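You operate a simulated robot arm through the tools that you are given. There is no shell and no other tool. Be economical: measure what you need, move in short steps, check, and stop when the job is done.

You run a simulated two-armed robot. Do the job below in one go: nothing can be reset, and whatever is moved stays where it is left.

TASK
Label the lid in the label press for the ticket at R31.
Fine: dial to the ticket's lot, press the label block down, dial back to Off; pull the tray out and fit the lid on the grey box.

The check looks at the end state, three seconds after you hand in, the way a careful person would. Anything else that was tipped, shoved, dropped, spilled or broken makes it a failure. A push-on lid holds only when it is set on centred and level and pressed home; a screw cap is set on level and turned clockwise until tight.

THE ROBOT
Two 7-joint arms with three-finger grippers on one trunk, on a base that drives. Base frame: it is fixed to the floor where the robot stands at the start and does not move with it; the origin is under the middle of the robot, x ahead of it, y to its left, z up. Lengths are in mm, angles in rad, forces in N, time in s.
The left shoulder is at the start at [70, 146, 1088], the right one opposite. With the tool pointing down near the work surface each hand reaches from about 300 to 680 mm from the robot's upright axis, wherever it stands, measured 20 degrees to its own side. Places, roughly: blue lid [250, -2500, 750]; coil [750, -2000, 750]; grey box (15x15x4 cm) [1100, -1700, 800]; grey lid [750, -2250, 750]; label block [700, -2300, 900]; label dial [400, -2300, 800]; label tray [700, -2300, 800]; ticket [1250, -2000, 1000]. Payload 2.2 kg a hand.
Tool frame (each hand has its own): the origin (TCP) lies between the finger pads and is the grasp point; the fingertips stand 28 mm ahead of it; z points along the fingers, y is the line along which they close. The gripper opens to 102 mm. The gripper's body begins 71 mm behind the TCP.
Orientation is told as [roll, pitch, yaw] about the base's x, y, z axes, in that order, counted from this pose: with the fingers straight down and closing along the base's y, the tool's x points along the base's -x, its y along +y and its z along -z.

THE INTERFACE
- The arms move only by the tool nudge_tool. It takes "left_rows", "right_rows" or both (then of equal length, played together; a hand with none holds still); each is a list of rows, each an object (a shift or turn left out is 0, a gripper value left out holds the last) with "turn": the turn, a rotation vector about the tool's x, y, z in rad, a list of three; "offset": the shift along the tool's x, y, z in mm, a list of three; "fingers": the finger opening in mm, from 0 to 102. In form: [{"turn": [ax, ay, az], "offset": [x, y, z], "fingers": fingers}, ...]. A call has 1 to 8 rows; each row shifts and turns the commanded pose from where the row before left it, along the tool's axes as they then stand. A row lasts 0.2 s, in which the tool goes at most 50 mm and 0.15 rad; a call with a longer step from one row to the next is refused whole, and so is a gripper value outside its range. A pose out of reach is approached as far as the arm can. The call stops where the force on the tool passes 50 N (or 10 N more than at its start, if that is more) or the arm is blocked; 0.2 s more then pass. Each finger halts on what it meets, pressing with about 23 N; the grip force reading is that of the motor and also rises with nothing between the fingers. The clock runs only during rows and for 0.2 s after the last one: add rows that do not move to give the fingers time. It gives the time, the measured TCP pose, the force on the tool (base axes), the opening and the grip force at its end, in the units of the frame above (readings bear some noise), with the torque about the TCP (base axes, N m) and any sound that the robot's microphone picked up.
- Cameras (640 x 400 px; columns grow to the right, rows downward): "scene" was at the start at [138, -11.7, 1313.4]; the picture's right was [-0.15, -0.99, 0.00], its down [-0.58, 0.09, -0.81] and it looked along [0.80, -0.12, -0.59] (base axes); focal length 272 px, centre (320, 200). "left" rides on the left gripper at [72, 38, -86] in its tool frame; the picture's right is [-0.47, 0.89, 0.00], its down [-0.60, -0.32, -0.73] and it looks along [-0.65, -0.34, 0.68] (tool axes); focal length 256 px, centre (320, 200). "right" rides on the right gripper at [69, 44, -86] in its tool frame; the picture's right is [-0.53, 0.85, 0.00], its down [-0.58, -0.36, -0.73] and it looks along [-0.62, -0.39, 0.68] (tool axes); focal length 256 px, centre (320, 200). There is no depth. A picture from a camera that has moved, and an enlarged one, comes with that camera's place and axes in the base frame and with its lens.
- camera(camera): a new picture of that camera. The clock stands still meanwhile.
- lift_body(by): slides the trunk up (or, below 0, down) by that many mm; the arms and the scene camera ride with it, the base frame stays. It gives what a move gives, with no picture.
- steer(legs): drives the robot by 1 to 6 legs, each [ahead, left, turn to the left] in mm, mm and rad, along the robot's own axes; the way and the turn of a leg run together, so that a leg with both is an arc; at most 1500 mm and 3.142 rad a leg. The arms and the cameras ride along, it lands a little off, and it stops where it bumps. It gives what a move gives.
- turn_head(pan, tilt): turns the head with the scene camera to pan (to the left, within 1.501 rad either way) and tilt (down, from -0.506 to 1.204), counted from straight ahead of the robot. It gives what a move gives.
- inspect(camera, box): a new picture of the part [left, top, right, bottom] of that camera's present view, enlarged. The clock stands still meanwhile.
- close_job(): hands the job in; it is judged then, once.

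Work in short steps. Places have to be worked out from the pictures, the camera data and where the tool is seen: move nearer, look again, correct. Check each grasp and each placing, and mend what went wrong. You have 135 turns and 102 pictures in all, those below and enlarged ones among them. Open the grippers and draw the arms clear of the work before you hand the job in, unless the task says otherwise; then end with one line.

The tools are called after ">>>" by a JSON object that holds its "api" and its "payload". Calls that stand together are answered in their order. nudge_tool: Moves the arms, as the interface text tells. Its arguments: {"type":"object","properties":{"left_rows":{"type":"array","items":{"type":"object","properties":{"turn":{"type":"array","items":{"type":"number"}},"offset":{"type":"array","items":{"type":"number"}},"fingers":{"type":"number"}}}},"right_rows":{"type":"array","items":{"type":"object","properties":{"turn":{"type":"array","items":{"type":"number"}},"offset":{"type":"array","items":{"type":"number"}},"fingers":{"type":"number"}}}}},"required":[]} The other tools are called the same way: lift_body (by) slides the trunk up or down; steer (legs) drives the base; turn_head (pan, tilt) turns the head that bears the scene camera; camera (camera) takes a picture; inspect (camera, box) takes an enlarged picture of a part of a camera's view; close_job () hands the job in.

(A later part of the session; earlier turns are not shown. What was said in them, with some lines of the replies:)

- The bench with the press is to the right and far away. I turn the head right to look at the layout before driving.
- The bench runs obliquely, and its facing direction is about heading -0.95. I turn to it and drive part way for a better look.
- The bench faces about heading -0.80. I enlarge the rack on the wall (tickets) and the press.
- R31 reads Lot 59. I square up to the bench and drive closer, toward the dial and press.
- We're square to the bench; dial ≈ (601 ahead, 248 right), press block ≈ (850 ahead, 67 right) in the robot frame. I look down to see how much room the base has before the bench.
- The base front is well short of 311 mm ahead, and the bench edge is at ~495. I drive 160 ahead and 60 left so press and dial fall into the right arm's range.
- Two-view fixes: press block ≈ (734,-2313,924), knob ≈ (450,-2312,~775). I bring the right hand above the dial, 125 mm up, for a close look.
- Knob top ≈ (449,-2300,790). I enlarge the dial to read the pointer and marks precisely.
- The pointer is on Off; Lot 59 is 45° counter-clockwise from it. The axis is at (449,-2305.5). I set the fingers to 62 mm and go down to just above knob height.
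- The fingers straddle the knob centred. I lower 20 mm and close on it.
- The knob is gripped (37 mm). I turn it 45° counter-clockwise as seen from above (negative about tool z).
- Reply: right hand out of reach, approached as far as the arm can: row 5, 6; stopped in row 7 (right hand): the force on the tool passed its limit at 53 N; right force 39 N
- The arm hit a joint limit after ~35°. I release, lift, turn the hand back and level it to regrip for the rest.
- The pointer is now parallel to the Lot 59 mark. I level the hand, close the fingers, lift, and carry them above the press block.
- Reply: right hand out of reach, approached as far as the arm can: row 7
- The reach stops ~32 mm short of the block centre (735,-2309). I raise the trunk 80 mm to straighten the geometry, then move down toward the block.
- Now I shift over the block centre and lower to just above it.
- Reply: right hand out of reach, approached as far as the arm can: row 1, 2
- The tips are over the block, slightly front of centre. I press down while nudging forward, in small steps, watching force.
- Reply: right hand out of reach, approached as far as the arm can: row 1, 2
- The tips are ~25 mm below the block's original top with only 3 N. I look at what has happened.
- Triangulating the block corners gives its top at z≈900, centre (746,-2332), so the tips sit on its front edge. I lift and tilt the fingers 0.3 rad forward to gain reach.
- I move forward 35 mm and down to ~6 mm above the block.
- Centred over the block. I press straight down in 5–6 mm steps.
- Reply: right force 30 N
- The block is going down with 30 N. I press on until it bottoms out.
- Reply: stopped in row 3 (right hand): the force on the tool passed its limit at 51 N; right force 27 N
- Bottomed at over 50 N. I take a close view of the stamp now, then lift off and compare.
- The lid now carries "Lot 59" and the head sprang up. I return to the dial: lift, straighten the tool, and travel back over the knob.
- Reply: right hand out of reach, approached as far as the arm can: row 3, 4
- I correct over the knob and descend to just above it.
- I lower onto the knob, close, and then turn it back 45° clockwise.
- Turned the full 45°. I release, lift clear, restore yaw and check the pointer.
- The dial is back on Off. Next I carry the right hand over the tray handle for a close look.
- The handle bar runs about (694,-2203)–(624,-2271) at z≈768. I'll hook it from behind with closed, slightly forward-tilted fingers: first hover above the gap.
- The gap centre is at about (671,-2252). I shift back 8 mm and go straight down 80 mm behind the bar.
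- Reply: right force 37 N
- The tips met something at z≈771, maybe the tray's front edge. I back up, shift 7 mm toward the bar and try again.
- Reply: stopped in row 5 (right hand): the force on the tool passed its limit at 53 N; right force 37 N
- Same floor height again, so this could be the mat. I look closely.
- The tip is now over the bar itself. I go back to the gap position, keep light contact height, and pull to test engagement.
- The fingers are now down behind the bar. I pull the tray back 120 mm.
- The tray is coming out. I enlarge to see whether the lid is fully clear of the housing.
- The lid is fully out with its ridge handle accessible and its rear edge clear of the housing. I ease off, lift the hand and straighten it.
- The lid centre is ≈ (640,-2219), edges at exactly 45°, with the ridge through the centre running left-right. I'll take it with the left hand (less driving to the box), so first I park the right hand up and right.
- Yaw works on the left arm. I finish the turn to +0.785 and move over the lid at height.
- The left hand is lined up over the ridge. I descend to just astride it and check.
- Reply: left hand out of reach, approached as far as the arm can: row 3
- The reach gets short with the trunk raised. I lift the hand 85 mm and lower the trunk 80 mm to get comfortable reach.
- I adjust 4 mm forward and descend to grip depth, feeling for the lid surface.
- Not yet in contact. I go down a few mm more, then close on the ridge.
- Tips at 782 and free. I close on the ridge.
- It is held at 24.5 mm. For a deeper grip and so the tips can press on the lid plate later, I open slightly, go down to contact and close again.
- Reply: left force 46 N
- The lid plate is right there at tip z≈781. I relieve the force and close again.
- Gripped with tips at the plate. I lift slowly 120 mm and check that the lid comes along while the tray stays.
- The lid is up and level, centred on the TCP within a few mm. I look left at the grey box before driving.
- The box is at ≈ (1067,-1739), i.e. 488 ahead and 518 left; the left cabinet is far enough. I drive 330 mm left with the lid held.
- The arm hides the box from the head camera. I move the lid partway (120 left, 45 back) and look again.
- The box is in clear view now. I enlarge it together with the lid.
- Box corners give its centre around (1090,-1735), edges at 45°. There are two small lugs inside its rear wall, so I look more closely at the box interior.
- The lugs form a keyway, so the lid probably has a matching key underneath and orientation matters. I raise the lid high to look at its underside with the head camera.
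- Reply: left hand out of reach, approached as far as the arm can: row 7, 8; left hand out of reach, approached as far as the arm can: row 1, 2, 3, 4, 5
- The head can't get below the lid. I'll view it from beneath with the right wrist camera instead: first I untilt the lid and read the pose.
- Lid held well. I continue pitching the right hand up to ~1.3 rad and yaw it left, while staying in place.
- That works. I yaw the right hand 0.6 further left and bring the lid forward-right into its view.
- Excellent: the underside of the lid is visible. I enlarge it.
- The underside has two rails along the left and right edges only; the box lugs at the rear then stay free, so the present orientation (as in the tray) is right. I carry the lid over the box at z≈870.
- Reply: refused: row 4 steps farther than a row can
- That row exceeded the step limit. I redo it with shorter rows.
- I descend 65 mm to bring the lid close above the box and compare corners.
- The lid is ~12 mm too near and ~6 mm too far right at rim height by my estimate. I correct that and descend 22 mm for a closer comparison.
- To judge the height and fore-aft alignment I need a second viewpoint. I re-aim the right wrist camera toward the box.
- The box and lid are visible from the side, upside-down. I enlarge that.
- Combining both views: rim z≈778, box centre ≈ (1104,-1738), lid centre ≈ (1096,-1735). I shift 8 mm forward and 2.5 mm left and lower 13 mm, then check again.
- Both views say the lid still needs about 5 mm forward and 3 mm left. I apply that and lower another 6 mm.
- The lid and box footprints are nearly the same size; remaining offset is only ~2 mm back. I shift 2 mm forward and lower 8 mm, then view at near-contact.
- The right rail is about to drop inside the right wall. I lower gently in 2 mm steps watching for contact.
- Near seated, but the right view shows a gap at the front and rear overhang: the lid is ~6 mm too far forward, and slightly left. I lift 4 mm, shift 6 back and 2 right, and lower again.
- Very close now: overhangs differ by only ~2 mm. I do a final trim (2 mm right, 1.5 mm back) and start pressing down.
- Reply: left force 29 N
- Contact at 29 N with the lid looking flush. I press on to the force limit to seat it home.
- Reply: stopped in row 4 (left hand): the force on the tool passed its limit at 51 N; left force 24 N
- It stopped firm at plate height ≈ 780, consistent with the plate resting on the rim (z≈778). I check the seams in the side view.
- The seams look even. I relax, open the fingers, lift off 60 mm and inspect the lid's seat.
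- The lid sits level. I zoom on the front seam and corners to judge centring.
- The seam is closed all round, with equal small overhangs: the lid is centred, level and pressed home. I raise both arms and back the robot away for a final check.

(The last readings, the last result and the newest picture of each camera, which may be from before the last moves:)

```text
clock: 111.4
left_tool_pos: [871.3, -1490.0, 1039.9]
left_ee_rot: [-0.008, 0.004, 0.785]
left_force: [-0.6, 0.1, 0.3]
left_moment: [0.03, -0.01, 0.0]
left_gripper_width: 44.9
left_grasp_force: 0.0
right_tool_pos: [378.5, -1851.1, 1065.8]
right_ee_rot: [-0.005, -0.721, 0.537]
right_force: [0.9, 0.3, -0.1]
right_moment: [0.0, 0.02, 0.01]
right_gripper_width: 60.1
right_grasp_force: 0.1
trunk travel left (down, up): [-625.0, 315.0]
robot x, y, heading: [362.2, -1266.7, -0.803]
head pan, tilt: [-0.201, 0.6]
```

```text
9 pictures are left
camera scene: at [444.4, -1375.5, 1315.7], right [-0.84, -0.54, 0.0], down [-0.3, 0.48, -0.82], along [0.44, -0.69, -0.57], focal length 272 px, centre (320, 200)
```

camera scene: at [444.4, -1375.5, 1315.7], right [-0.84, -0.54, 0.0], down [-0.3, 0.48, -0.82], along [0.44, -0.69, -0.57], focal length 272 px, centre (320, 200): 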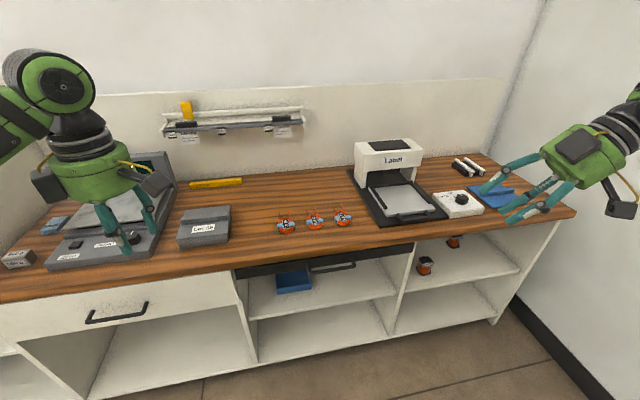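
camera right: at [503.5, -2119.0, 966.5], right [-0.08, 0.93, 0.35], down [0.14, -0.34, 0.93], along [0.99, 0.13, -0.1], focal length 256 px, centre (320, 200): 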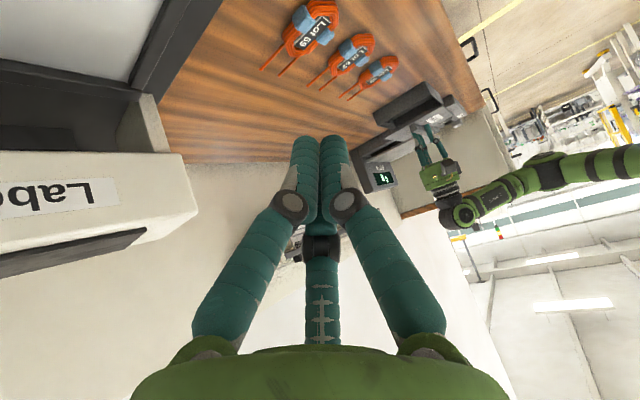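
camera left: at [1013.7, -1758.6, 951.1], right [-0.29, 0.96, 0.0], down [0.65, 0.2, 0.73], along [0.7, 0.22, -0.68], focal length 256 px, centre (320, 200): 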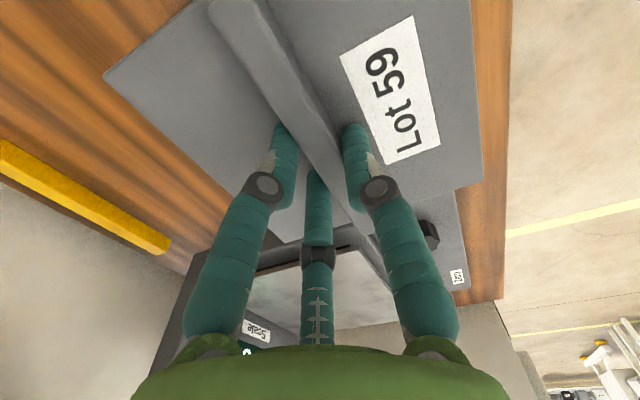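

Everything else is in place. One last look at the ticket and the boxed lid.

>>> {"api": "inspect", "payload": {"camera": "scene", "box": [160, 95, 320, 150]}}

>>> {"api": "inspect", "payload": {"camera": "scene", "box": [165, 190, 245, 260]}}

>>> {"api": "inspect", "payload": {"camera": "scene", "box": [420, 170, 500, 230]}}

```text
4.00 times, centred on (240, 122) of scene
camera zoom: at [444.4, -1375.5, 1315.7], right [-0.84, -0.54, 0.0], down [-0.3, 0.48, -0.82], along [0.44, -0.69, -0.57], focal length 1087 px, centre (640, 510)
```

zoom: 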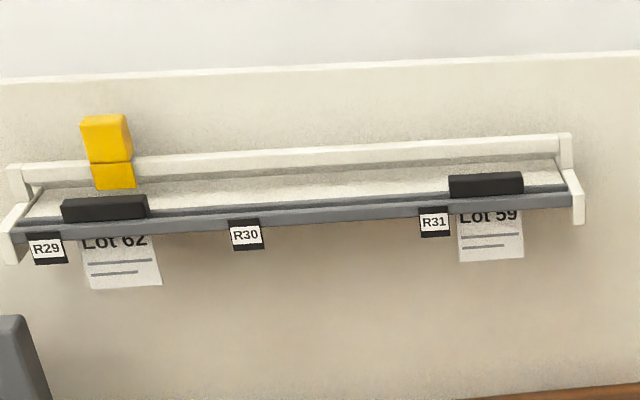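

```text
5.71 times, centred on (205, 225) of scene
camera zoom: at [444.4, -1375.5, 1315.7], right [-0.84, -0.54, 0.0], down [-0.3, 0.48, -0.82], along [0.44, -0.69, -0.57], focal length 1553 px, centre (977, 57)
```

zoom: 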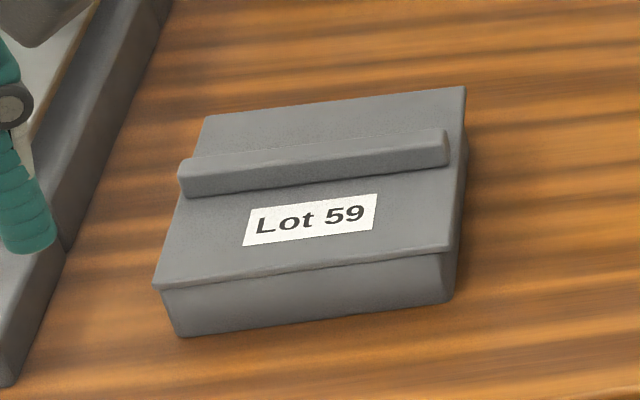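

```text
6.67 times, centred on (460, 200) of scene
camera zoom: at [444.4, -1375.5, 1315.7], right [-0.84, -0.54, 0.0], down [-0.3, 0.48, -0.82], along [0.44, -0.69, -0.57], focal length 1812 px, centre (-613, 200)
```

zoom: 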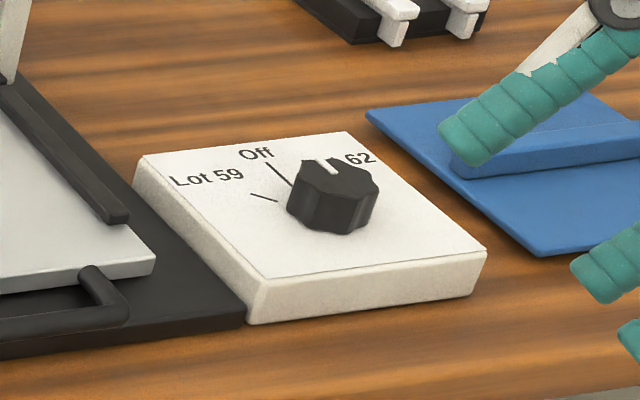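

The R31 ticket reads Lot 59, the lid is labelled Lot 59 and seated flush on the grey box, and the dial is at Off. Both arms are clear, so I hand in.

>>> {"api": "close_job", "payload": {}}

```text
The job is handed in.
```

The lid is labelled "Lot 59" to match the R31 ticket and pressed home on the grey box; the dial is back at Off, and the tray is left pulled out.
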